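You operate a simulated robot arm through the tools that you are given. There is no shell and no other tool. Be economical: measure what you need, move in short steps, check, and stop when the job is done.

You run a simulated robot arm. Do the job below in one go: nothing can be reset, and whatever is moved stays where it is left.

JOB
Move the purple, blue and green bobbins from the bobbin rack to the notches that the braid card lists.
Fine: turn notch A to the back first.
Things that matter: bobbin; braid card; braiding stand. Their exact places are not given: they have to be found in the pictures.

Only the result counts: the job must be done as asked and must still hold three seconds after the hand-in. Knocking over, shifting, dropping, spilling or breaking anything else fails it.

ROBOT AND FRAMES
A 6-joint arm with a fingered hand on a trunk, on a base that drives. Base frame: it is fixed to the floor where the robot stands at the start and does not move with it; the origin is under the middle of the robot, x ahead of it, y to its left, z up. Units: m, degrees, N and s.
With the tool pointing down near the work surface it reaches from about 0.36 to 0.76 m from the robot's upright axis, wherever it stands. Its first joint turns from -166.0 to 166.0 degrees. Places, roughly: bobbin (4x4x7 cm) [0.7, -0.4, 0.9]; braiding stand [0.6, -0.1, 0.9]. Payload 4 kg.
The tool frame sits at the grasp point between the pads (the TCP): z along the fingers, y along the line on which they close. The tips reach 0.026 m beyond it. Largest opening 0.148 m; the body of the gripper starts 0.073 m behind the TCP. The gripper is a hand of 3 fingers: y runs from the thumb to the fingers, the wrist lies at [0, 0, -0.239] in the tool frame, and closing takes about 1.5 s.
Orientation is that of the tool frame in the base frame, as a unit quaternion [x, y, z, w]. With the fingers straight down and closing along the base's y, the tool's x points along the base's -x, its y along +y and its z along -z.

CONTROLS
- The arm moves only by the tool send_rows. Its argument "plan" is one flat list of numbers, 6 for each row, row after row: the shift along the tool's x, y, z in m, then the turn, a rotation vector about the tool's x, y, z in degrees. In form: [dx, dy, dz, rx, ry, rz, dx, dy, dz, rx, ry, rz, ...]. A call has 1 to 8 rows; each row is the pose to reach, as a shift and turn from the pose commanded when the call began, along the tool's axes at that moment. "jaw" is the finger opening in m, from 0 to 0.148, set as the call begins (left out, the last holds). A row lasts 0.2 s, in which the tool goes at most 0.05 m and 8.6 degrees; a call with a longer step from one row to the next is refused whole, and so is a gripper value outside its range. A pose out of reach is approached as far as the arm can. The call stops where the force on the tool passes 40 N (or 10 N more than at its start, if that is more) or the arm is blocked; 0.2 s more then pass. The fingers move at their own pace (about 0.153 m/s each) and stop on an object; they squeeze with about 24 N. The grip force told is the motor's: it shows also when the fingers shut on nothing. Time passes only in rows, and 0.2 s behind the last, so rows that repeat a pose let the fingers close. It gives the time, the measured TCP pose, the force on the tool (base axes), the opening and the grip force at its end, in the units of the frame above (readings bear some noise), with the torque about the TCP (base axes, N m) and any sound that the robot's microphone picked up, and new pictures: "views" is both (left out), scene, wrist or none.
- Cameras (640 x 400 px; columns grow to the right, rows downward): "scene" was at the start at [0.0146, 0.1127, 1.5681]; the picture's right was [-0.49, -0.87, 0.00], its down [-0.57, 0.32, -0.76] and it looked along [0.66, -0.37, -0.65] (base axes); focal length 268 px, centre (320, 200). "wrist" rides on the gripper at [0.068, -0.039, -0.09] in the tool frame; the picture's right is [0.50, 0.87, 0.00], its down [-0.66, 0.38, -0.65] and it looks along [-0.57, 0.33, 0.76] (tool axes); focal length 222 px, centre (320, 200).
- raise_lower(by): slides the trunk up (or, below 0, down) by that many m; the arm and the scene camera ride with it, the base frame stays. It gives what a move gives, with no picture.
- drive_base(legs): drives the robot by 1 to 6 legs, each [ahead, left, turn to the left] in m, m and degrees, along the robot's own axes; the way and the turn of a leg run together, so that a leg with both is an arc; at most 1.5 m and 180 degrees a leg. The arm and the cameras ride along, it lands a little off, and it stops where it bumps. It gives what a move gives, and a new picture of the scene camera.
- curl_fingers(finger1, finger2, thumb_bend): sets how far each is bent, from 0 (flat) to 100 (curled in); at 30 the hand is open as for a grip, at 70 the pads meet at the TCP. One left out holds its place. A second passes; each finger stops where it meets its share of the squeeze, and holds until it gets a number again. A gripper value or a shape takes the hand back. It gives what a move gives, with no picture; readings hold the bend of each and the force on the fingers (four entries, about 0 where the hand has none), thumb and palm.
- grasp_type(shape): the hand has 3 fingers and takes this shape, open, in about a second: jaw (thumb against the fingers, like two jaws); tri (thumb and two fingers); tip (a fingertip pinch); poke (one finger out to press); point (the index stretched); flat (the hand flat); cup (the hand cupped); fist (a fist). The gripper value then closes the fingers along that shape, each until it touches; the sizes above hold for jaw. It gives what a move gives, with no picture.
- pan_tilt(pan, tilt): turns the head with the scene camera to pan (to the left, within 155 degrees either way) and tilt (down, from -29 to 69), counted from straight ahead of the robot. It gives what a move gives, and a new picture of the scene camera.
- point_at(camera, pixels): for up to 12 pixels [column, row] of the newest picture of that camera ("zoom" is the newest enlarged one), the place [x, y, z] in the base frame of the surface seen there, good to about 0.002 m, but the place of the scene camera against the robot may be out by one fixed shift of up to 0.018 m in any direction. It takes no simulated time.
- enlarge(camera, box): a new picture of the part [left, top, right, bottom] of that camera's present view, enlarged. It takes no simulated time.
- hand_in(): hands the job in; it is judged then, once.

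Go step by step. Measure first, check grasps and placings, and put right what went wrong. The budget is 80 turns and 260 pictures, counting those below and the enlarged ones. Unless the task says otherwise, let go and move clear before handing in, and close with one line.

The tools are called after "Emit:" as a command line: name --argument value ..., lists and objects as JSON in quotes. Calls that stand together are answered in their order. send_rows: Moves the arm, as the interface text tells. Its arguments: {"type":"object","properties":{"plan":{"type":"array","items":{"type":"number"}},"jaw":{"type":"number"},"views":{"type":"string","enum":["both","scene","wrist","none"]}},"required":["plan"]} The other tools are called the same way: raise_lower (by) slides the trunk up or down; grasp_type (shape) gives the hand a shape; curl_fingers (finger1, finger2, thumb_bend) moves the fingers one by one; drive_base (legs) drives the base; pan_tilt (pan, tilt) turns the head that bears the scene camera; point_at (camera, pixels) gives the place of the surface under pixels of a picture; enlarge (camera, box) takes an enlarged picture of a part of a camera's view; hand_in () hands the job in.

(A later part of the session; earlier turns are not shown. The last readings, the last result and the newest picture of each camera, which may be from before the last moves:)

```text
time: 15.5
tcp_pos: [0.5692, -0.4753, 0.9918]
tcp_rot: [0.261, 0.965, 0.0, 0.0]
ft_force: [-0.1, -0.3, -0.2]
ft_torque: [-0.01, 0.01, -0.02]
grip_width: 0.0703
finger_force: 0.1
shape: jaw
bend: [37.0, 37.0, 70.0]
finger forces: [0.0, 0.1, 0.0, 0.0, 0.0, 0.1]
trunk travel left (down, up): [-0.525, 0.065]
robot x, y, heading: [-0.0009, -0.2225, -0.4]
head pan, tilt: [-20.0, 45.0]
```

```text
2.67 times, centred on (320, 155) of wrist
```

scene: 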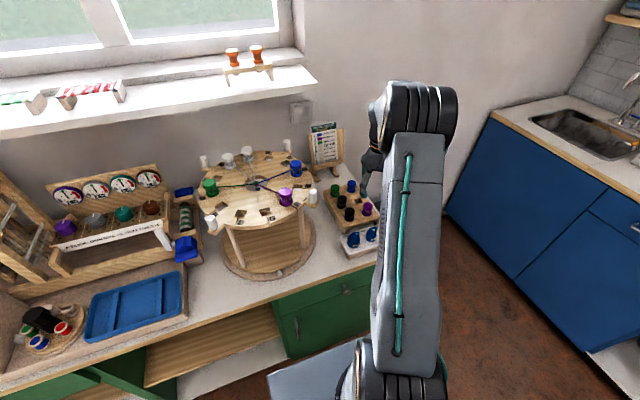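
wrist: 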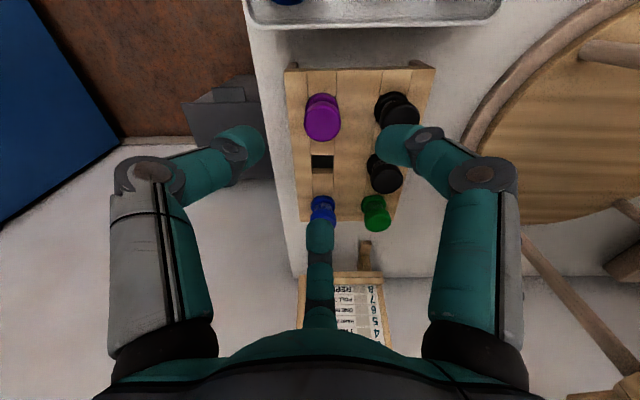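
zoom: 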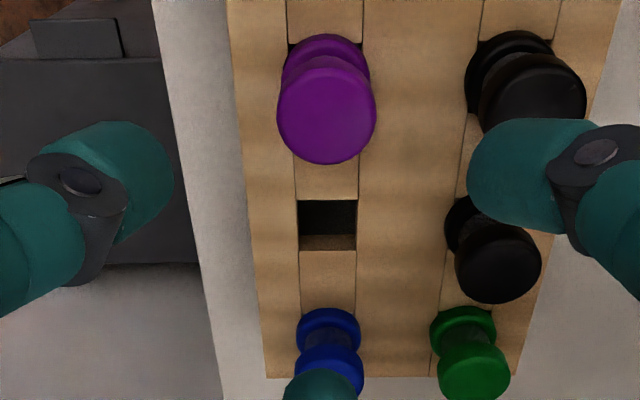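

Emit:
point_at --camera "zoom" --pixels '[[327, 110], [281, 110], [372, 110], [327, 66], [327, 155], [327, 225], [400, 60], [520, 60]]'

```text
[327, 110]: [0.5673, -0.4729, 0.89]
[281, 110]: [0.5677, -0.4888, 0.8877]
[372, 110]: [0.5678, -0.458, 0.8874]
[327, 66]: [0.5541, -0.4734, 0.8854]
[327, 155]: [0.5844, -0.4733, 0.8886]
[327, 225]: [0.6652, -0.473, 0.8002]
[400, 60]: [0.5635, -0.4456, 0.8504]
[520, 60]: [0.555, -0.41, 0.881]
```

Purple centre ≈(0.568,-0.473), aligned with the TCP. Descend and close.

Emit:
send_rows --plan '[0, 0, 0.045, 0, 0, 0, 0, 0, 0.085, 0, 0, 0, 0, 0.001, 0.107, 0, 0, 0, 0, 0.001, 0.107, 0, 0, 0]'

Emit:
enlarge --camera "wrist" --box '[220, 100, 420, 250]'

```text
time: 16.5
tcp_pos: [0.568, -0.4748, 0.8865]
tcp_rot: [0.26, 0.966, 0.0, 0.0]
ft_force: [0.0, -0.8, 0.7]
ft_torque: [-0.01, -0.03, -0.01]
grip_width: 0.0705
finger_force: 0.2
shape: jaw
bend: [37.0, 37.0, 70.0]
finger forces: [0.0, 0.0, 0.1, 0.0, 0.0, 0.1]
trunk travel left (down, up): [-0.525, 0.065]
robot x, y, heading: [-0.0018, -0.2221, -0.0]
head pan, tilt: [-20.0, 45.0]
```

scene: 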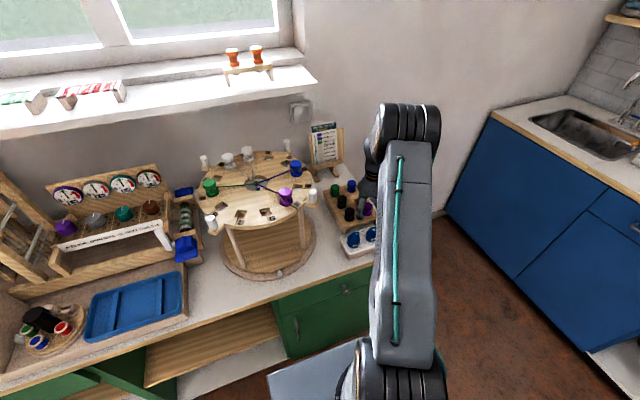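
wrist: 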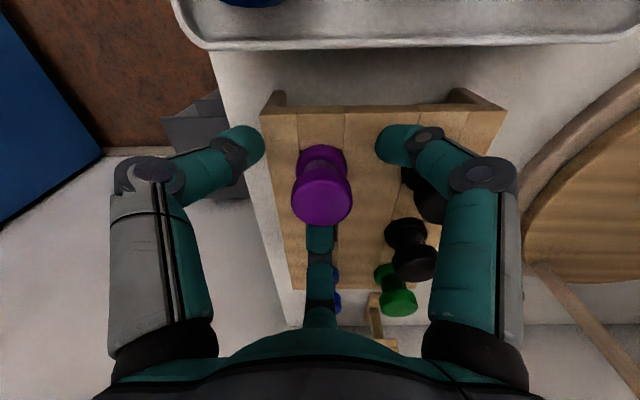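

```text
2.67 times, centred on (320, 175) of wrist
```

zoom: 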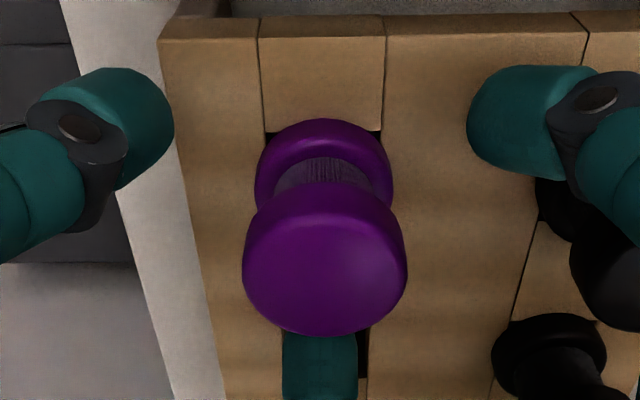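

Well aligned; closing on the top flange.

Emit:
send_rows --plan '[0, 0, 0, 0, 0, 0, 0, 0, 0, 0, 0, 0, 0, 0, 0, 0, 0, 0, 0, 0, 0, 0, 0, 0, 0, 0, 0, 0, 0, 0]' --jaw 0.0 --views "wrist"

Emit:
enlarge --camera "wrist" --box '[220, 100, 420, 250]'

```text
time: 17.7
tcp_pos: [0.5689, -0.4757, 0.8856]
tcp_rot: [0.26, 0.965, 0.0, 0.0]
ft_force: [-0.2, -0.1, 0.0]
ft_torque: [0.01, -0.03, -0.02]
grip_width: 0.0173
finger_force: 23.7
shape: jaw
bend: [74.0, 75.0, 69.0]
finger forces: [22.3, 22.3, 0.1, 0.0, 20.3, 0.1]
trunk travel left (down, up): [-0.525, 0.065]
robot x, y, heading: [-0.0016, -0.2238, -0.1]
head pan, tilt: [-20.0, 45.0]
```

wrist: 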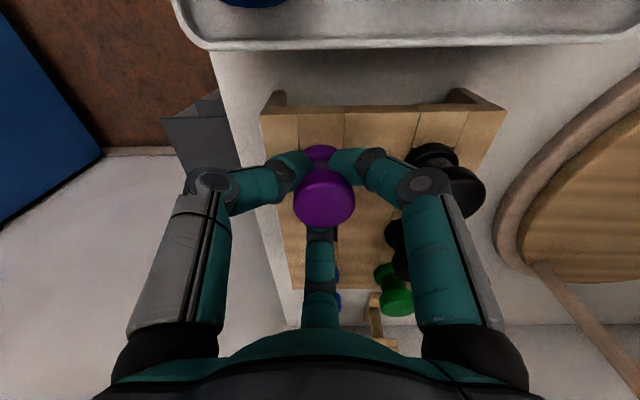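

```text
2.67 times, centred on (320, 175) of wrist
```

zoom: 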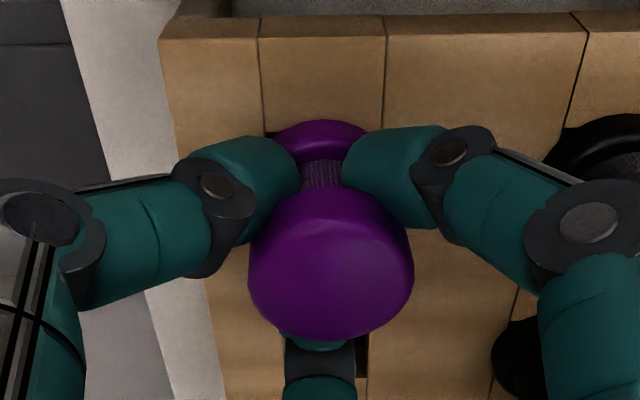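

All three digits hold the neck. Lifting 9 cm and looking.

Emit:
send_rows --plan '[0, 0, -0.02, 0, 0, 0, 0, 0, -0.05, 0, 0, 0, 0, 0, -0.09, 0, 0, 0, 0, 0, -0.12, 0, 0, 0]'

Emit:
enlarge --camera "scene" --box '[310, 150, 410, 250]'

Emit:
enlarge --camera "wrist" --box '[220, 80, 420, 230]'

```text
time: 18.7
tcp_pos: [0.5708, -0.4737, 1.0053]
tcp_rot: [0.259, 0.966, 0.001, 0.0]
ft_force: [-0.1, -0.1, -1.0]
ft_torque: [0.02, -0.01, 0.03]
grip_width: 0.0171
finger_force: 23.8
shape: jaw
bend: [74.0, 75.0, 69.0]
finger forces: [22.7, 22.5, 0.0, 0.0, 20.2, 0.0]
trunk travel left (down, up): [-0.525, 0.065]
robot x, y, heading: [-0.0028, -0.2212, -0.2]
head pan, tilt: [-20.0, 45.0]
```

scene: 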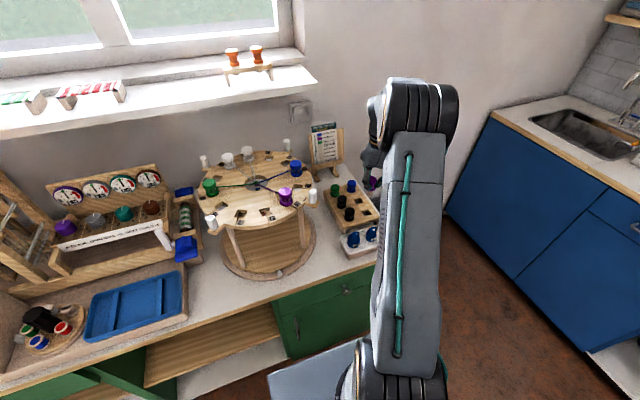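
wrist: 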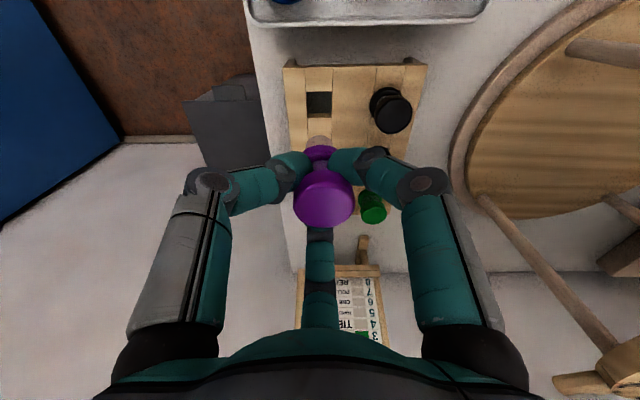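

```text
4.00 times, centred on (360, 200) of scene
```

zoom: 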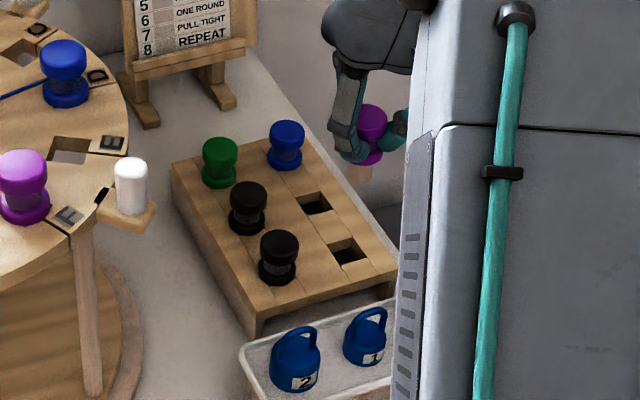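

```text
2.67 times, centred on (320, 155) of wrist
```

zoom: 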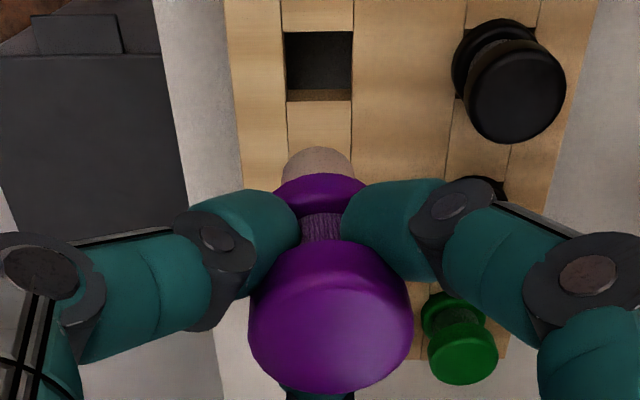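

Pin under the bobbin is round, so yaw is free. Raise, then carry to notch G at (0.501,-0.118).

Emit:
send_rows --plan '[0, 0, -0.048, 0, 0, 0, 0, 0, -0.096, 0, 0, 0, 0, 0, -0.144, 0, 0, 0, 0, 0, -0.192, 0, 0, 0, 0, 0, -0.235, 0, 0, 0]' --views "none"

Emit:
send_rows --plan '[0.02975, 0.03416, 0, 0, 0, 0, 0.0595, 0.0683, 0, 0, 0, 0, 0.08925, 0.1025, 0, 0, 0, 0, 0.119, 0.13665, 0, 0, 0, 0, 0.14875, 0.1708, 0, 0, 0, 0, 0.1785, 0.205, 0, 0, 0, 0, 0.20825, 0.2391, 0, 0, 0, 0, 0.238, 0.2733, 0, 0, 0, 0]'

Emit:
enlarge --camera "wrist" --box '[220, 80, 420, 230]'

```text
time: 19.9
tcp_pos: [0.5692, -0.4752, 1.2404]
tcp_rot: [0.261, 0.965, 0.001, 0.0]
ft_force: [0.2, -0.1, -1.4]
ft_torque: [-0.02, 0.0, 0.01]
grip_width: 0.017
finger_force: 23.7
shape: jaw
bend: [74.0, 75.0, 69.0]
finger forces: [21.7, 23.3, 0.0, 0.0, 20.2, 0.1]
trunk travel left (down, up): [-0.525, 0.065]
robot x, y, heading: [-0.0012, -0.2239, -0.0]
head pan, tilt: [-20.0, 45.0]
```

```text
time: 21.7
tcp_pos: [0.5017, -0.117, 1.243]
tcp_rot: [0.261, 0.965, 0.0, 0.001]
ft_force: [0.3, 0.2, -1.5]
ft_torque: [0.01, -0.04, 0.03]
grip_width: 0.017
finger_force: 24.0
shape: jaw
bend: [74.0, 75.0, 69.0]
finger forces: [21.7, 23.7, 0.1, 0.0, 20.1, 0.1]
trunk travel left (down, up): [-0.525, 0.065]
robot x, y, heading: [-0.0009, -0.2246, 0.1]
head pan, tilt: [-20.0, 45.0]
```

scene: 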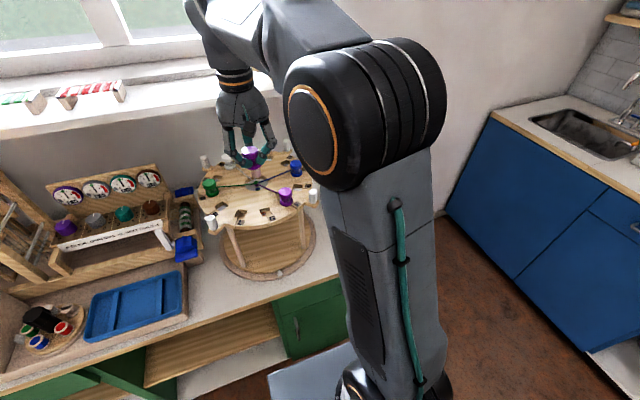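
wrist: 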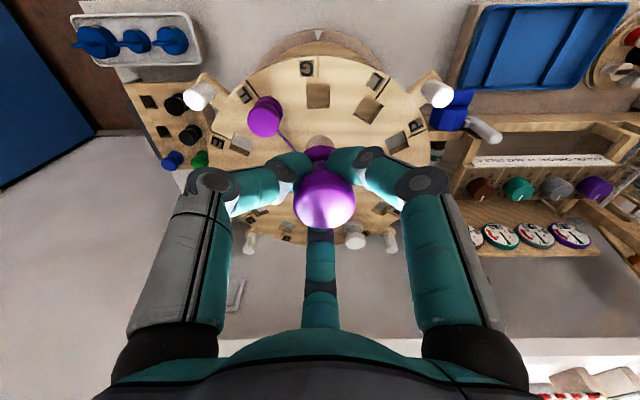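

```text
2.67 times, centred on (320, 155) of wrist
```

zoom: 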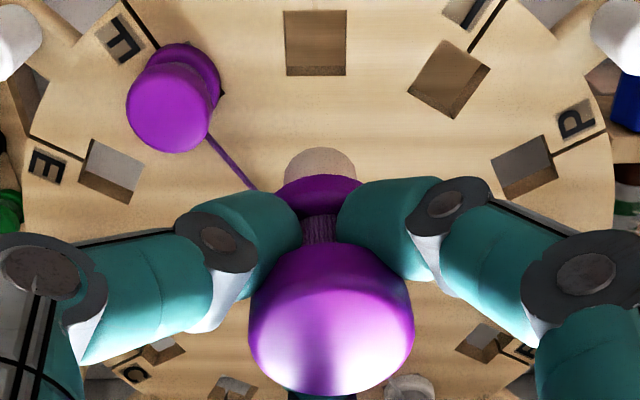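

Emit:
point_at --camera "zoom" --pixels '[[280, 43], [350, 43], [315, 6], [315, 81], [134, 10], [440, 50], [524, 165], [172, 110]]'

Emit:
point_at --camera "wrist" --pixels '[[314, 60], [320, 100], [198, 95], [436, 92], [305, 80.5], [331, 80.5]]'

```text
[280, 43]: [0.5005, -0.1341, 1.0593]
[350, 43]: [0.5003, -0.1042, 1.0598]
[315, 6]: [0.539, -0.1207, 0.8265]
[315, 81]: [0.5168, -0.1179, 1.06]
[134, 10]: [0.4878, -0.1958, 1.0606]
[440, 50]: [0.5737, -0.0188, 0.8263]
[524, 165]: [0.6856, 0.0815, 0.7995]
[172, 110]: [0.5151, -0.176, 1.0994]
```

```text
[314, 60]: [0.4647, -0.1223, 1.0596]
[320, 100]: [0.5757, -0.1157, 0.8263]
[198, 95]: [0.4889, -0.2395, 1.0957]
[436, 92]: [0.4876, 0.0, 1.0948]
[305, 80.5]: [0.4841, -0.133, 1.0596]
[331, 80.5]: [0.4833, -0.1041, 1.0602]
```

Hole G centre (0.501,-0.119) measured; TCP within 2 mm. Descending to insert.

Emit:
send_rows --plan '[-0.0007, -0.0013, 0.045, 0, 0, 0, -0.0007, -0.0013, 0.08, 0, 0, 0, -0.0007, -0.0013, 0.1, 0, 0, 0, -0.0007, -0.0013, 0.12, 0, 0, 0, -0.0007, -0.0013, 0.135, 0, 0, 0, -0.0007, -0.0013, 0.143, 0, 0, 0, -0.0007, -0.0013, 0.143, 0, 0, 0]'

Emit:
enlarge --camera "wrist" --box '[220, 80, 420, 230]'

Emit:
enlarge --camera "scene" --box '[190, 120, 330, 220]'

```text
time: 23.3
tcp_pos: [0.5004, -0.1179, 1.0983]
tcp_rot: [0.261, 0.965, 0.0, 0.0]
ft_force: [0.0, 0.2, -0.2]
ft_torque: [-0.01, 0.0, 0.03]
grip_width: 0.0168
finger_force: 23.9
shape: jaw
bend: [74.0, 75.0, 69.0]
finger forces: [21.9, 23.7, 0.0, 0.0, 20.1, 0.0]
trunk travel left (down, up): [-0.525, 0.065]
robot x, y, heading: [-0.002, -0.2235, -0.0]
head pan, tilt: [-20.0, 45.0]
```

scene: 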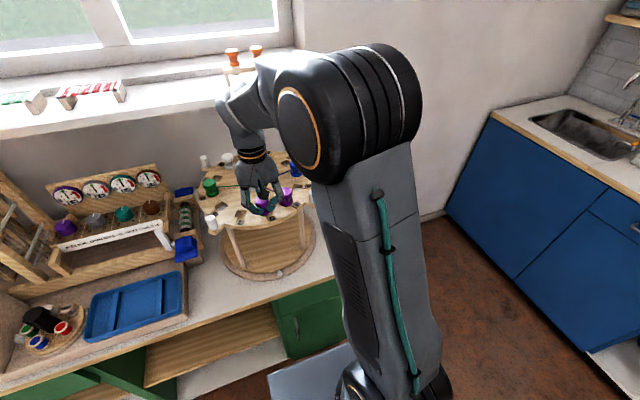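
wrist: 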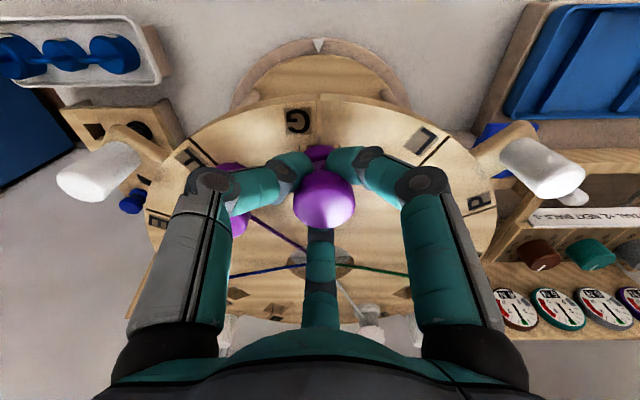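

```text
2.67 times, centred on (320, 155) of wrist
```

zoom: 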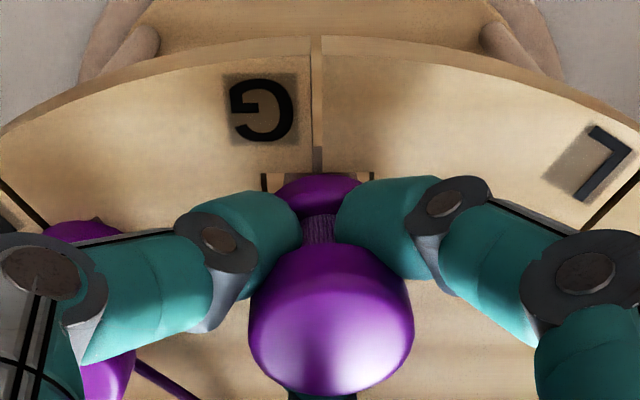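

```text
4.00 times, centred on (260, 170) of scene
```

zoom: 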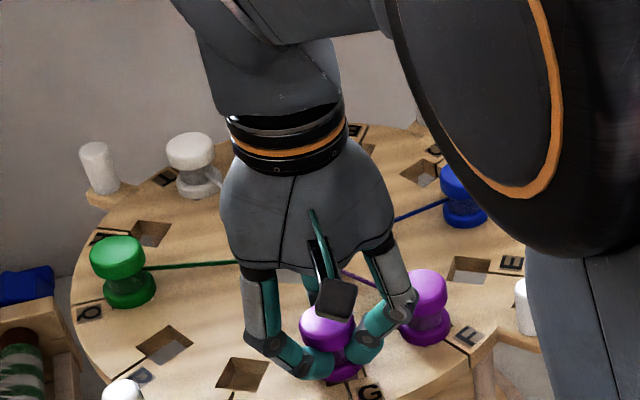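

Pin is in hole G (flange just about seated). Lower 2 mm more and open gently.

Emit:
send_rows --plan '[0, 0, 0.002, 0, 0, 0]' --views "none"

Emit:
send_rows --plan '[0, 0, 0, 0, 0, 0, 0, 0, 0, 0, 0, 0, 0, 0, 0, 0, 0, 0]' --jaw 0.055

Emit:
enlarge --camera "wrist" --box '[200, 80, 440, 240]'

```text
time: 23.7
tcp_pos: [0.5012, -0.1191, 1.0962]
tcp_rot: [0.261, 0.965, 0.0, 0.0]
ft_force: [-0.9, 0.6, -0.9]
ft_torque: [-0.01, -0.01, 0.02]
grip_width: 0.0169
finger_force: 22.8
shape: jaw
bend: [74.0, 75.0, 69.0]
finger forces: [21.9, 23.7, 0.0, 0.1, 20.1, 0.1]
trunk travel left (down, up): [-0.525, 0.065]
robot x, y, heading: [0.0009, -0.2256, -0.1]
head pan, tilt: [-20.0, 45.0]
```

```text
time: 24.5
tcp_pos: [0.4998, -0.119, 1.0967]
tcp_rot: [0.26, 0.966, 0.0, -0.001]
ft_force: [-0.1, 0.4, -0.2]
ft_torque: [-0.01, -0.02, -0.01]
grip_width: 0.055
finger_force: 0.0
shape: jaw
bend: [77.0, 77.0, 70.0]
finger forces: [0.0, 0.1, 0.1, 0.0, 0.0, 0.0]
trunk travel left (down, up): [-0.525, 0.065]
robot x, y, heading: [0.0014, -0.2206, -0.1]
head pan, tilt: [-20.0, 45.0]
```

scene: 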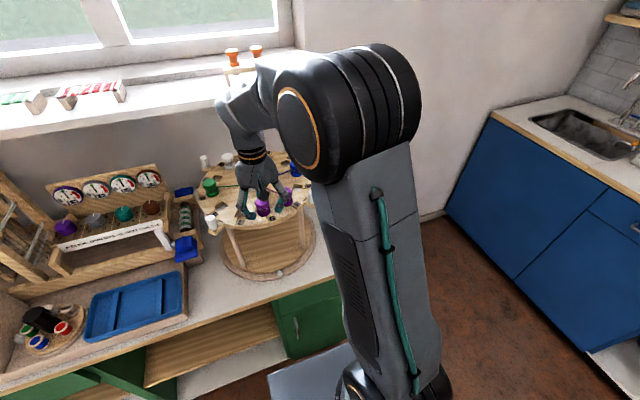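
wrist: 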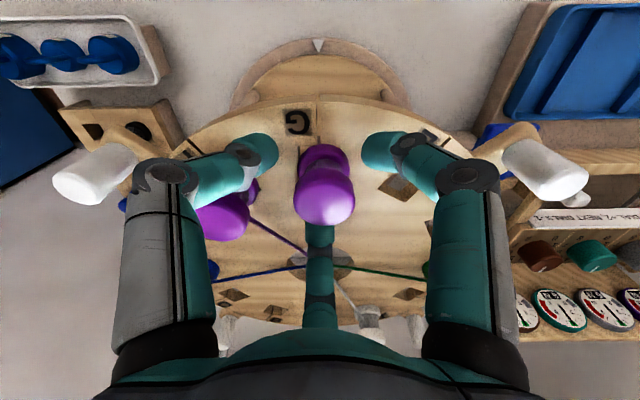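

```text
2.50 times, centred on (320, 160) of wrist
```

zoom: 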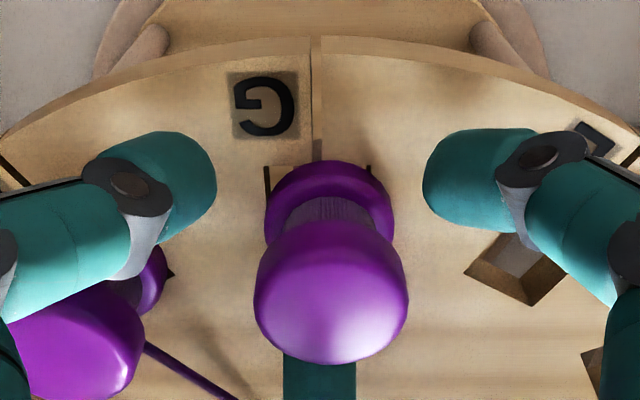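

Purple stands free in G. Lift and travel to the blue bobbin.

Emit:
send_rows --plan '[0, 0, -0.05, 0, 0, 0, 0, 0, -0.1, 0, 0, 0, 0, 0, -0.15, 0, 0, 0, -0.0385, -0.0226, -0.15, 0, 0, 0, -0.077, -0.0453, -0.15, 0, 0, 0, -0.1154, -0.0679, -0.15, 0, 0, 0, -0.1539, -0.0905, -0.15, 0, 0, 0, -0.1924, -0.1132, -0.15, 0, 0, 0]' --views "none"

Emit:
send_rows --plan '[-0.0385, -0.0226, 0, 0, 0, 0, -0.077, -0.0453, 0, 0, 0, 0, -0.1154, -0.0679, 0, 0, 0, 0, -0.1539, -0.0905, 0, 0, 0, 0, -0.1539, -0.0905, 0.05, 0, 0, 0, -0.1539, -0.0905, 0.1, 0, 0, 0, -0.1539, -0.0905, 0.15, 0, 0, 0, -0.1539, -0.0905, 0.2, 0, 0, 0]'

Emit:
enlarge --camera "wrist" --box '[220, 60, 420, 210]'

Emit:
enlarge --camera "scene" --box '[190, 120, 330, 220]'

```text
time: 26.3
tcp_pos: [0.6135, -0.3137, 1.2457]
tcp_rot: [0.26, 0.966, 0.0, 0.0]
ft_force: [0.0, -0.2, 0.3]
ft_torque: [0.0, -0.01, 0.02]
grip_width: 0.0549
finger_force: 0.1
shape: jaw
bend: [77.0, 77.0, 70.0]
finger forces: [0.0, 0.1, 0.1, 0.0, 0.0, 0.1]
trunk travel left (down, up): [-0.525, 0.065]
robot x, y, heading: [-0.0018, -0.2224, -0.2]
head pan, tilt: [-20.0, 45.0]
```

```text
time: 28.1
tcp_pos: [0.6953, -0.47, 1.0429]
tcp_rot: [0.26, 0.966, 0.0, 0.0]
ft_force: [-1.2, 0.5, -0.6]
ft_torque: [-0.02, 0.02, -0.02]
grip_width: 0.055
finger_force: 0.1
shape: jaw
bend: [77.0, 77.0, 70.0]
finger forces: [0.0, 0.0, 0.0, 0.1, 0.0, 0.0]
out of reach, approached as far as the arm can: row 2, 3, 4, 5, 6, 7
trunk travel left (down, up): [-0.525, 0.065]
robot x, y, heading: [-0.0006, -0.2246, -0.0]
head pan, tilt: [-20.0, 45.0]
```

scene: 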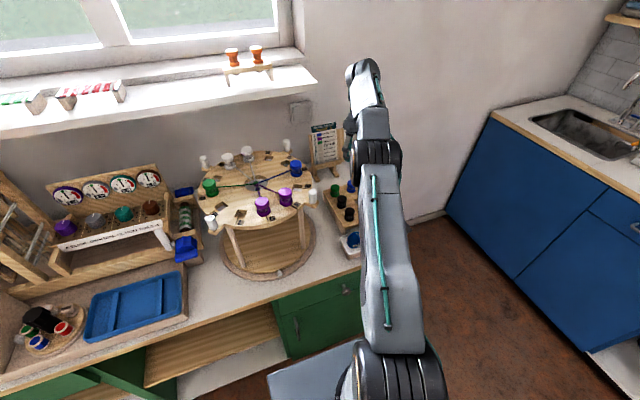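
wrist: 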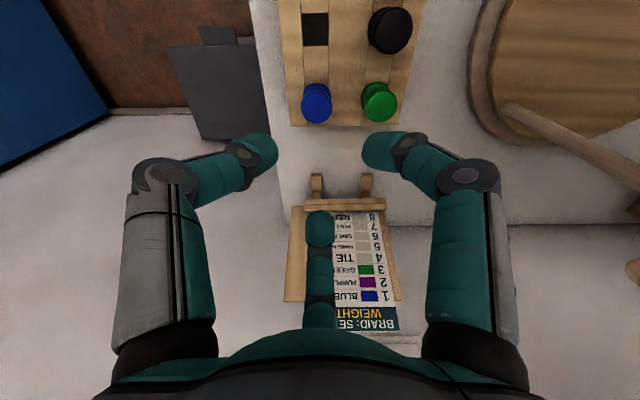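

```text
2.67 times, centred on (320, 135) of wrist
```

zoom: 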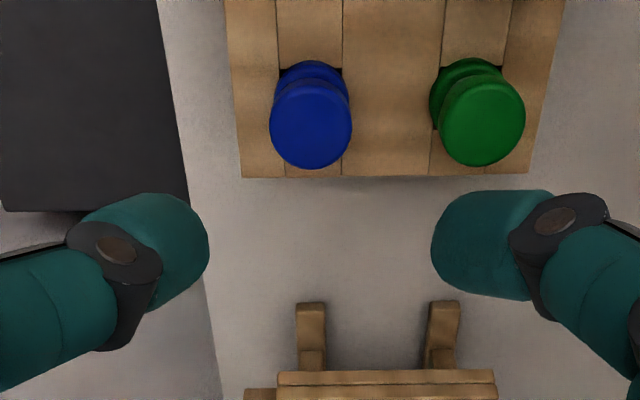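

```text
4.00 times, centred on (260, 170) of scene
```

zoom: 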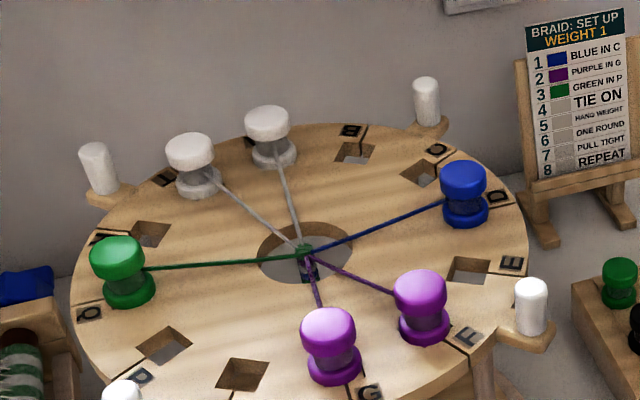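

Emit:
point_at --camera "wrist" --pixels '[[316.4, 106.8], [301.5, 106], [331.4, 106], [382.5, 105.8], [316.4, 176], [344, 203], [320, 210], [344, 325], [300, 330]]'

```text
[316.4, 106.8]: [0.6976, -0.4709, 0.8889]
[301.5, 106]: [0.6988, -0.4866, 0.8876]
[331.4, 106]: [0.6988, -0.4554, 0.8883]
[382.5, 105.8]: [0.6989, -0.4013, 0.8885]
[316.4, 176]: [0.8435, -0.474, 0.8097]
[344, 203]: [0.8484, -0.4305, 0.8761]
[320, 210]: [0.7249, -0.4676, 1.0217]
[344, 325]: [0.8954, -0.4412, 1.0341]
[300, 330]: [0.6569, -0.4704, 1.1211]
```

Blue centre (0.6985,-0.471); card easel is clear (x≥0.84). Descend and check.

Emit:
send_rows --plan '[-0.003, 0.0006, 0.04, 0, 0, 0, -0.003, 0.0006, 0.08, 0, 0, 0, -0.003, 0.0006, 0.11, 0, 0, 0, -0.003, 0.0006, 0.135, 0, 0, 0, -0.003, 0.0006, 0.155, 0, 0, 0, -0.003, 0.0006, 0.155, 0, 0, 0]' --views "wrist"

Emit:
enlarge --camera "wrist" --box '[220, 100, 420, 250]'

```text
time: 29.5
tcp_pos: [0.6994, -0.467, 0.8911]
tcp_rot: [0.261, 0.965, -0.001, -0.001]
ft_force: [0.5, 0.5, 0.4]
ft_torque: [0.02, -0.02, 0.01]
grip_width: 0.0549
finger_force: 0.0
shape: jaw
bend: [77.0, 77.0, 70.0]
finger forces: [0.0, 0.1, 0.1, 0.0, 0.1, 0.0]
trunk travel left (down, up): [-0.525, 0.065]
robot x, y, heading: [0.0003, -0.2219, -0.0]
head pan, tilt: [-20.0, 45.0]
```

wrist: 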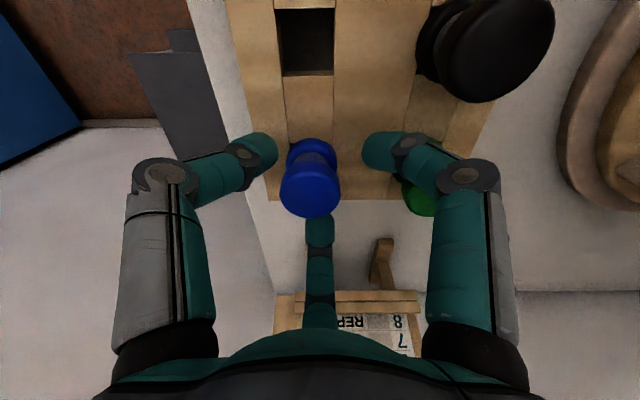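

```text
2.67 times, centred on (320, 175) of wrist
```

zoom: 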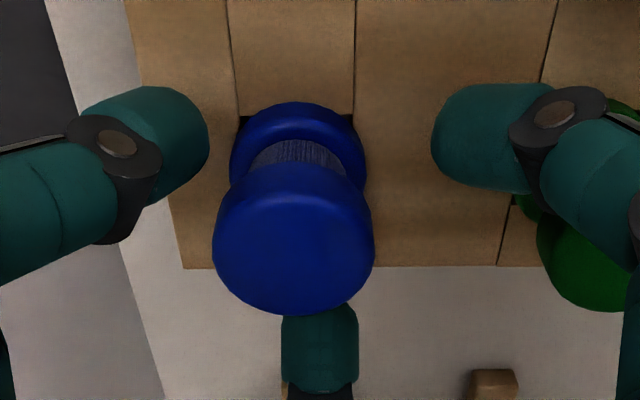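

Blue is ~5 mm left (-y) of the grasp centre; correct, lower 5 mm, then close.

Emit:
send_rows --plan '[-0.0016, -0.0048, 0, 0, 0, 0, -0.0016, -0.0048, 0.005, 0, 0, 0, -0.0016, -0.0048, 0.005, 0, 0, 0]' --views "wrist"

Emit:
enlarge --camera "wrist" --box '[220, 100, 420, 250]'

```text
time: 30.3
tcp_pos: [0.6993, -0.4738, 0.8859]
tcp_rot: [0.261, 0.965, 0.0, 0.0]
ft_force: [-0.1, -0.6, 0.9]
ft_torque: [0.0, -0.01, 0.01]
grip_width: 0.0548
finger_force: 0.0
shape: jaw
bend: [77.0, 77.0, 70.0]
finger forces: [0.1, 0.0, 0.0, 0.2, 0.0, 0.1]
trunk travel left (down, up): [-0.525, 0.065]
robot x, y, heading: [0.0005, -0.2212, 0.1]
head pan, tilt: [-20.0, 45.0]
```

wrist: 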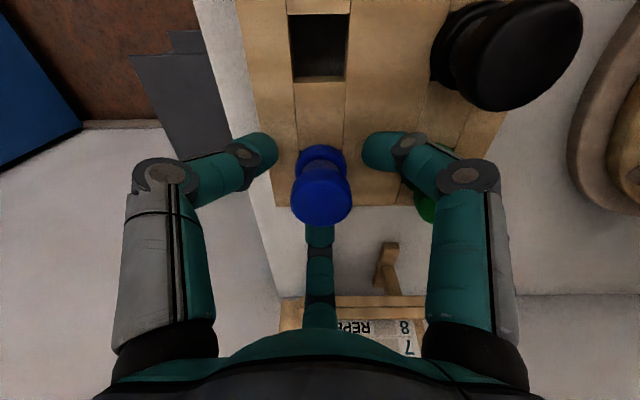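

```text
2.67 times, centred on (320, 175) of wrist
```

zoom: 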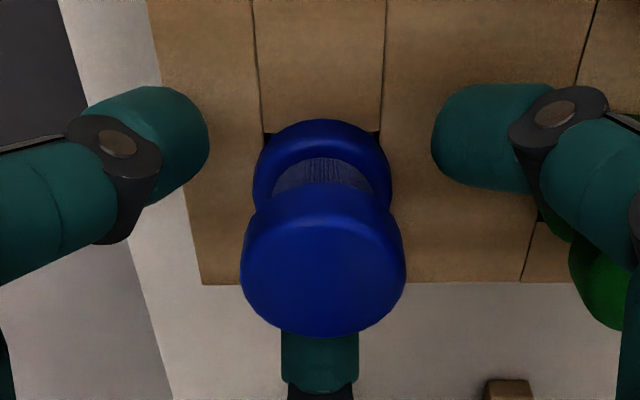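

Matches the purple grasp picture. Close, then lift.

Emit:
send_rows --plan '[0, 0, 0, 0, 0, 0, 0, 0, 0, 0, 0, 0, 0, 0, 0, 0, 0, 0, 0, 0, 0, 0, 0, 0, 0, 0, 0, 0, 0, 0]' --jaw 0.0 --views "none"

Emit:
send_rows --plan '[0, 0, -0.02, 0, 0, 0, 0, 0, -0.05, 0, 0, 0, 0, 0, -0.09, 0, 0, 0, 0, 0, -0.13, 0, 0, 0]' --views "wrist"

```text
time: 31.5
tcp_pos: [0.6989, -0.4727, 0.8861]
tcp_rot: [0.261, 0.965, 0.001, 0.0]
ft_force: [0.4, 0.3, 0.8]
ft_torque: [0.09, -0.06, -0.03]
grip_width: 0.0179
finger_force: 23.7
shape: jaw
bend: [73.0, 74.0, 69.0]
finger forces: [21.2, 20.8, 0.0, 0.0, 22.7, 0.0]
trunk travel left (down, up): [-0.525, 0.065]
robot x, y, heading: [-0.0001, -0.2258, -0.2]
head pan, tilt: [-20.0, 45.0]
```

```text
time: 32.5
tcp_pos: [0.6971, -0.4755, 1.0118]
tcp_rot: [0.261, 0.965, -0.001, 0.0]
ft_force: [-0.1, -0.2, -0.7]
ft_torque: [0.01, -0.01, 0.01]
grip_width: 0.0178
finger_force: 24.1
shape: jaw
bend: [73.0, 74.0, 69.0]
finger forces: [20.0, 20.6, 0.1, 0.0, 24.1, 0.0]
trunk travel left (down, up): [-0.525, 0.065]
robot x, y, heading: [0.0002, -0.2265, 0.1]
head pan, tilt: [-20.0, 45.0]
```

wrist: 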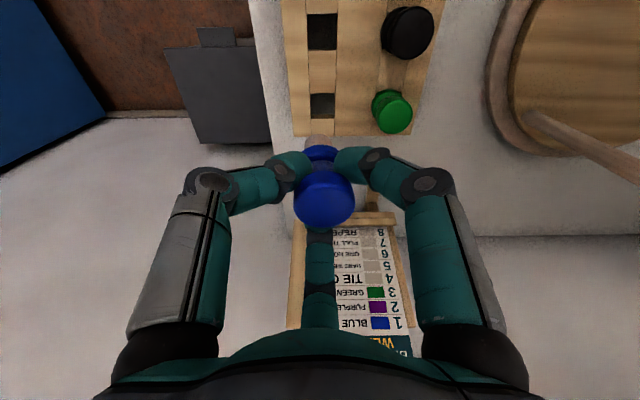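

Blue held. Carry up and over to notch C, yawing +20° so the digits miss D's bobbin and the peg.

Emit:
send_rows --plan '[0, 0, -0.045, 0, 0, 0, 0.01, 0.0173, -0.085, 0, 0, 0, 0.0293, 0.0408, -0.12, 0, 0, 0, 0.0487, 0.0643, -0.155, 0, 0, 0, 0.068, 0.0878, -0.19, 0, 0, 0, 0.0873, 0.1112, -0.225, 0, 0, 0, 0.109, 0.1449, -0.233, 0, 0, 0, 0.1317, 0.178, -0.233, 0, 0, 0]' --views "none"

Emit:
send_rows --plan '[0.006, 0.01, 0, 0, 0, -7, 0.012, 0.02, 0, 0, 0, -14, 0.0175, 0.0303, 0, 0, 0, -20, 0.0175, 0.0303, 0, 0, 0, -20]'

Emit:
enlarge --camera "wrist" --box '[220, 50, 420, 200]'

```text
time: 34.3
tcp_pos: [0.6704, -0.31, 1.2038]
tcp_rot: [0.26, 0.966, 0.002, 0.004]
ft_force: [-0.6, -0.8, -0.2]
ft_torque: [0.01, 0.0, -0.01]
grip_width: 0.0179
finger_force: 23.9
shape: jaw
bend: [73.0, 74.0, 69.0]
finger forces: [20.2, 21.0, 0.0, 0.0, 23.2, 0.1]
out of reach, approached as far as the arm can: row 1, 2, 3, 4, 5, 6, 7, 8
trunk travel left (down, up): [-0.525, 0.065]
robot x, y, heading: [-0.0022, -0.2251, -0.5]
head pan, tilt: [-20.0, 45.0]
```

```text
time: 35.3
tcp_pos: [0.6727, -0.276, 1.2048]
tcp_rot: [0.088, 0.996, 0.0, -0.001]
ft_force: [-0.1, 0.0, -1.2]
ft_torque: [0.01, -0.04, 0.04]
grip_width: 0.0178
finger_force: 23.6
shape: jaw
bend: [73.0, 74.0, 69.0]
finger forces: [20.1, 21.0, 0.1, 0.0, 23.3, 0.0]
trunk travel left (down, up): [-0.525, 0.065]
robot x, y, heading: [0.0032, -0.2242, -0.2]
head pan, tilt: [-20.0, 45.0]
```

scene: 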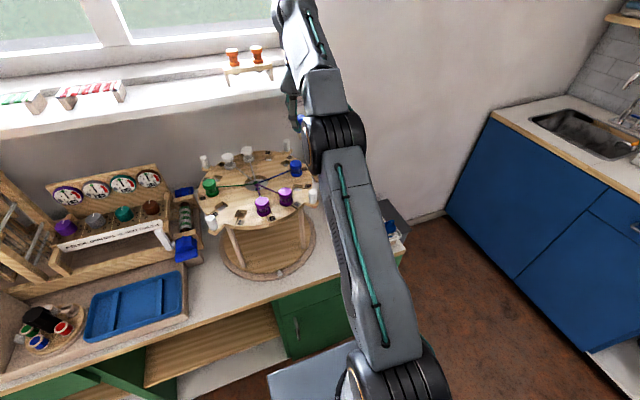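
wrist: 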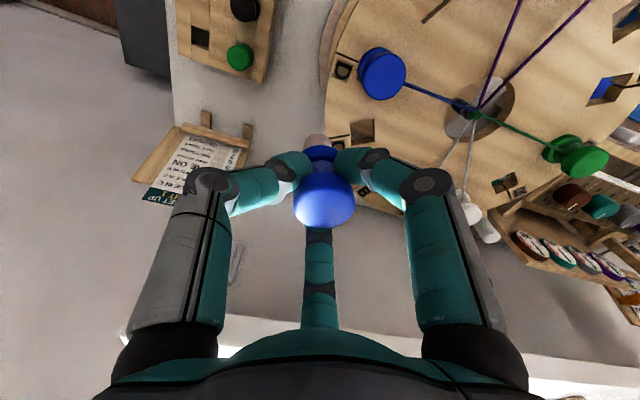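

```text
2.67 times, centred on (320, 125) of wrist
```

zoom: 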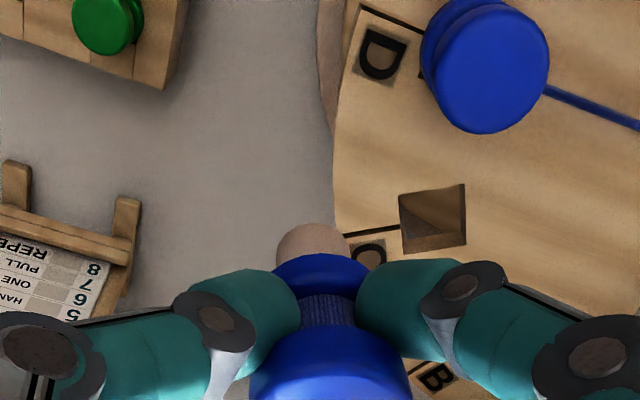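

Emit:
point_at --camera "zoom" --pixels '[[394, 226], [471, 212], [431, 184], [437, 252], [396, 192], [469, 178], [471, 245], [402, 259], [485, 70]]'

```text
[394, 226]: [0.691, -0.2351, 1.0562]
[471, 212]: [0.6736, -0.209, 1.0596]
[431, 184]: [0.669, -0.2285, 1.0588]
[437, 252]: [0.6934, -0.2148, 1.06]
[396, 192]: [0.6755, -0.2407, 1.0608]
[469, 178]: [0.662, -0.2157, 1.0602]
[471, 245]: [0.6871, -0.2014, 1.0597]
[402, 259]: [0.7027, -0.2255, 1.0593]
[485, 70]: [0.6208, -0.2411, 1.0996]
```

Hole C centre (0.6815,-0.2215). Moving above it and down to just above the surface for a check.

Emit:
send_rows --plan '[0.0004, 0.0276, 0, 0, 0, 0, 0.0008, 0.0552, 0, 0, 0, 0, 0.0008, 0.0552, 0.03, 0, 0, 0, 0.0008, 0.0552, 0.052, 0, 0, 0, 0.0008, 0.0552, 0.052, 0, 0, 0]' --views "wrist"

Emit:
enlarge --camera "wrist" --box '[240, 90, 400, 210]'

```text
time: 36.5
tcp_pos: [0.6828, -0.2209, 1.1519]
tcp_rot: [0.09, 0.996, 0.0, 0.0]
ft_force: [-0.7, 0.4, -0.5]
ft_torque: [0.0, 0.0, -0.02]
grip_width: 0.0175
finger_force: 23.6
shape: jaw
bend: [73.0, 74.0, 69.0]
finger forces: [19.8, 20.9, 0.1, 0.1, 22.6, 0.0]
out of reach, approached as far as the arm can: row 2
trunk travel left (down, up): [-0.525, 0.065]
robot x, y, heading: [-0.0017, -0.2276, 0.0]
head pan, tilt: [-20.0, 45.0]
```

wrist: 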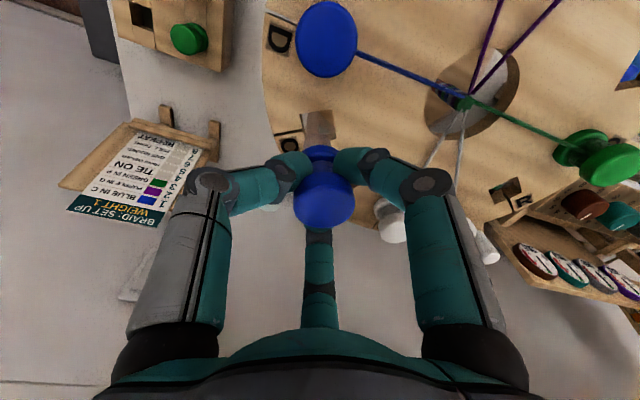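

```text
3.33 times, centred on (320, 150) of wrist
```

zoom: 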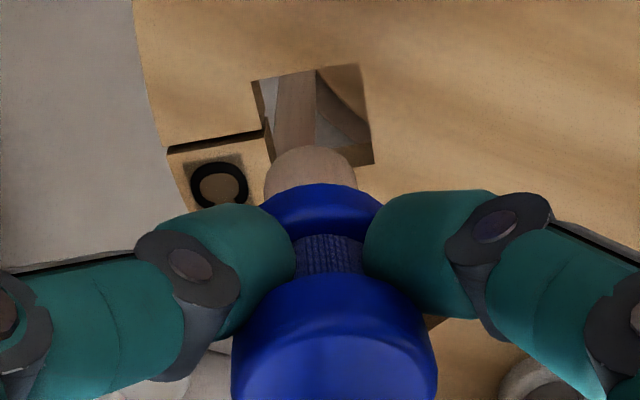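

A vertical post shows through hole C; I'll locate it to be sure it doesn't block the pin.

Emit:
point_at --camera "zoom" --pixels '[[295, 90], [295, 130], [280, 130], [312, 130], [345, 85], [265, 100], [300, 165], [246, 110], [313, 60], [380, 115]]'

```text
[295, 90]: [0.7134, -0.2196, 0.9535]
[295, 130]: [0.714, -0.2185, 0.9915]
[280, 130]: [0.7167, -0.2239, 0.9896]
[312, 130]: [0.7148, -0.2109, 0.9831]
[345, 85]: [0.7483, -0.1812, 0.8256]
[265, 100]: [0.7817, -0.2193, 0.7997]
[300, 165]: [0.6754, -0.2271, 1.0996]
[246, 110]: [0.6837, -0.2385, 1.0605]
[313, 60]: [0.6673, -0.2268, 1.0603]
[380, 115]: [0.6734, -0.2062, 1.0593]
```

The post is 3 cm away from the pin's path, no obstruction. Inserting blue into C with a 2 mm trim.

Emit:
send_rows --plan '[0.0018, -0.001, 0.015, 0, 0, 0, 0.0018, -0.001, 0.03, 0, 0, 0, 0.0018, -0.001, 0.042, 0, 0, 0, 0.0018, -0.001, 0.052, 0, 0, 0, 0.0018, -0.001, 0.055, 0, 0, 0, 0.0018, -0.001, 0.055, 0, 0, 0]'

Emit:
enlarge --camera "wrist" --box '[220, 100, 420, 250]'

Emit:
enlarge --camera "scene" --box '[190, 120, 330, 220]'

```text
time: 37.9
tcp_pos: [0.6814, -0.2196, 1.0974]
tcp_rot: [0.089, 0.996, 0.0, 0.0]
ft_force: [0.1, -0.3, -0.8]
ft_torque: [0.01, -0.01, -0.01]
grip_width: 0.0179
finger_force: 24.0
shape: jaw
bend: [73.0, 74.0, 69.0]
finger forces: [19.6, 21.1, 0.0, 0.0, 22.7, 0.1]
trunk travel left (down, up): [-0.525, 0.065]
robot x, y, heading: [-0.002, -0.2253, -0.1]
head pan, tilt: [-20.0, 45.0]
```

scene: 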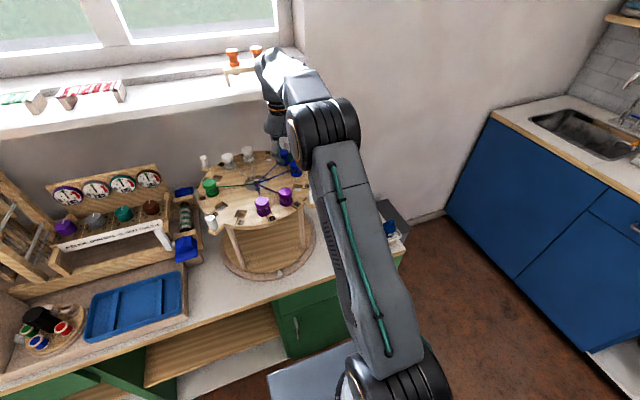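
wrist: 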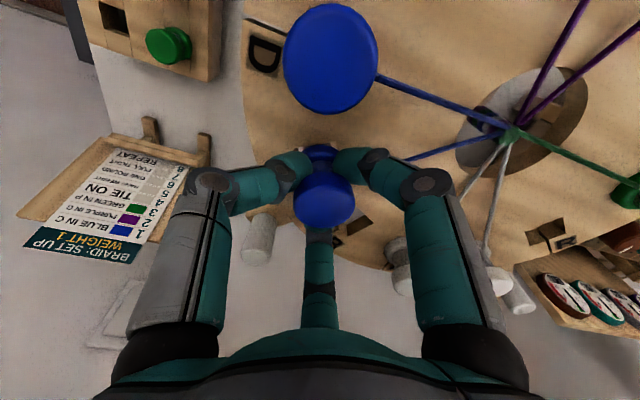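

```text
2.67 times, centred on (320, 175) of wrist
```

zoom: 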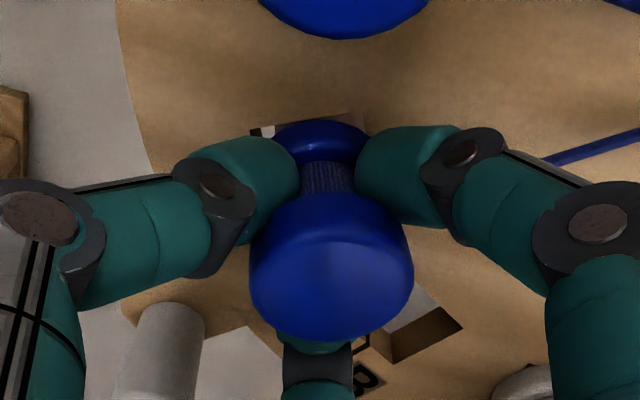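

```text
4.00 times, centred on (260, 170) of scene
```

zoom: 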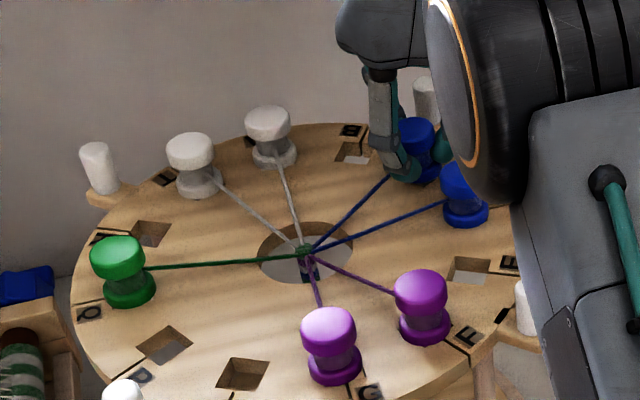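

Blue is in C (its thread now shows). Release with a small opening and lift.

Emit:
send_rows --plan '[0, 0, 0.001, 0, 0, 0, 0, 0, 0.001, 0, 0, 0, 0, 0, 0.001, 0, 0, 0, 0, 0, 0.001, 0, 0, 0]' --jaw 0.046 --views "wrist"

Emit:
enlarge --camera "wrist" --box '[220, 100, 420, 250]'

```text
time: 38.9
tcp_pos: [0.6808, -0.2207, 1.097]
tcp_rot: [0.089, 0.996, 0.0, 0.0]
ft_force: [0.2, -0.3, 0.3]
ft_torque: [0.01, 0.03, 0.0]
grip_width: 0.0458
finger_force: 0.2
shape: jaw
bend: [77.0, 77.0, 70.0]
finger forces: [0.0, 0.0, 0.1, 0.1, 0.0, 0.1]
trunk travel left (down, up): [-0.525, 0.065]
robot x, y, heading: [-0.0007, -0.2248, 0.0]
head pan, tilt: [-20.0, 45.0]
```

wrist: 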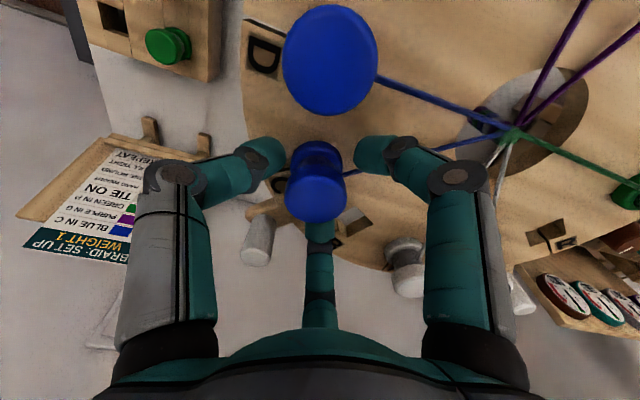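

```text
2.67 times, centred on (320, 175) of wrist
```

zoom: 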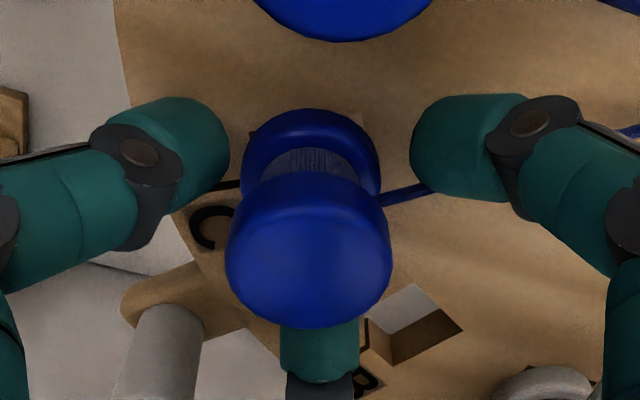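

Released cleanly. Lift and go above the green bobbin at yaw -30°.

Emit:
send_rows --plan '[0, 0, -0.03, 0, 0, 0, 0, 0, -0.06, 0, 0, 0, 0, 0, -0.1, 0, 0, 0, 0.002, -0.0461, -0.1, 0, 0, 7, -0.0058, -0.0904, -0.1, 0, 0, 14, -0.0235, -0.133, -0.1, 0, 0, 20, -0.0375, -0.1661, -0.07, 0, 0, 20, -0.0453, -0.1759, -0.03, 0, 0, 20]'

Emit:
enlarge --camera "wrist" --box '[220, 60, 420, 210]'

Emit:
enlarge --camera "scene" --box '[190, 120, 330, 220]'

```text
time: 40.7
tcp_pos: [0.6923, -0.4003, 1.1235]
tcp_rot: [0.26, 0.966, 0.0, 0.0]
ft_force: [-0.2, 0.7, -0.1]
ft_torque: [-0.05, 0.0, -0.01]
grip_width: 0.0463
finger_force: 0.0
shape: jaw
bend: [77.0, 77.0, 70.0]
finger forces: [0.0, 0.0, 0.0, 0.0, 0.1, 0.0]
out of reach, approached as far as the arm can: row 4, 6, 7, 8
trunk travel left (down, up): [-0.525, 0.065]
robot x, y, heading: [-0.0035, -0.2265, -0.0]
head pan, tilt: [-20.0, 45.0]
```

scene: 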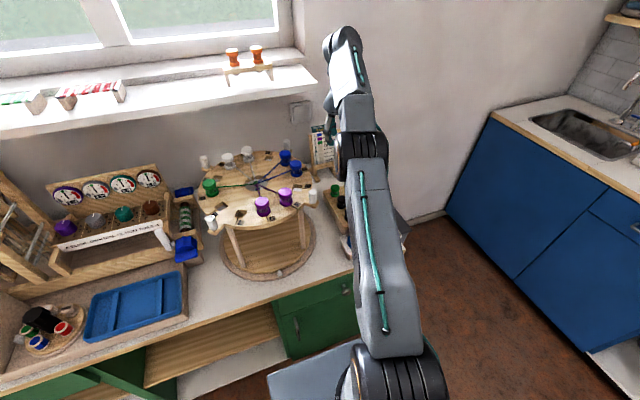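
wrist: 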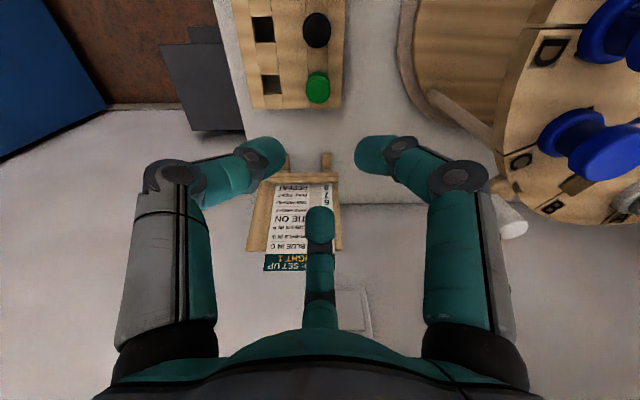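

```text
2.67 times, centred on (320, 135) of wrist
```

zoom: 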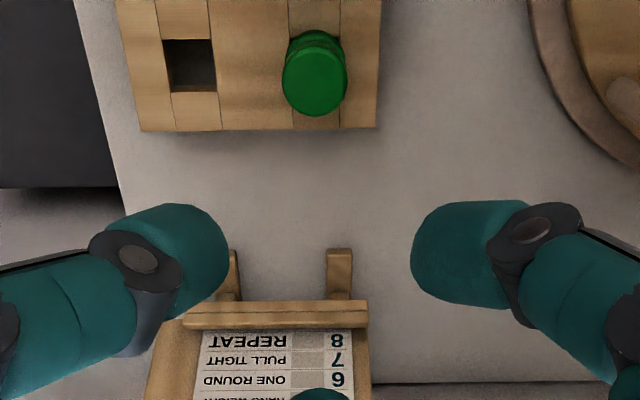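

```text
4.00 times, centred on (260, 170) of scene
```

zoom: 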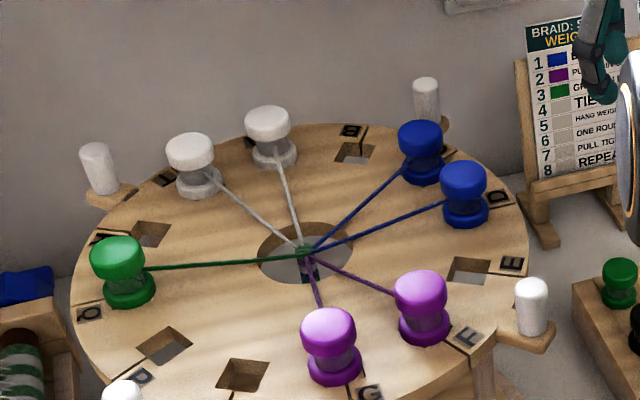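

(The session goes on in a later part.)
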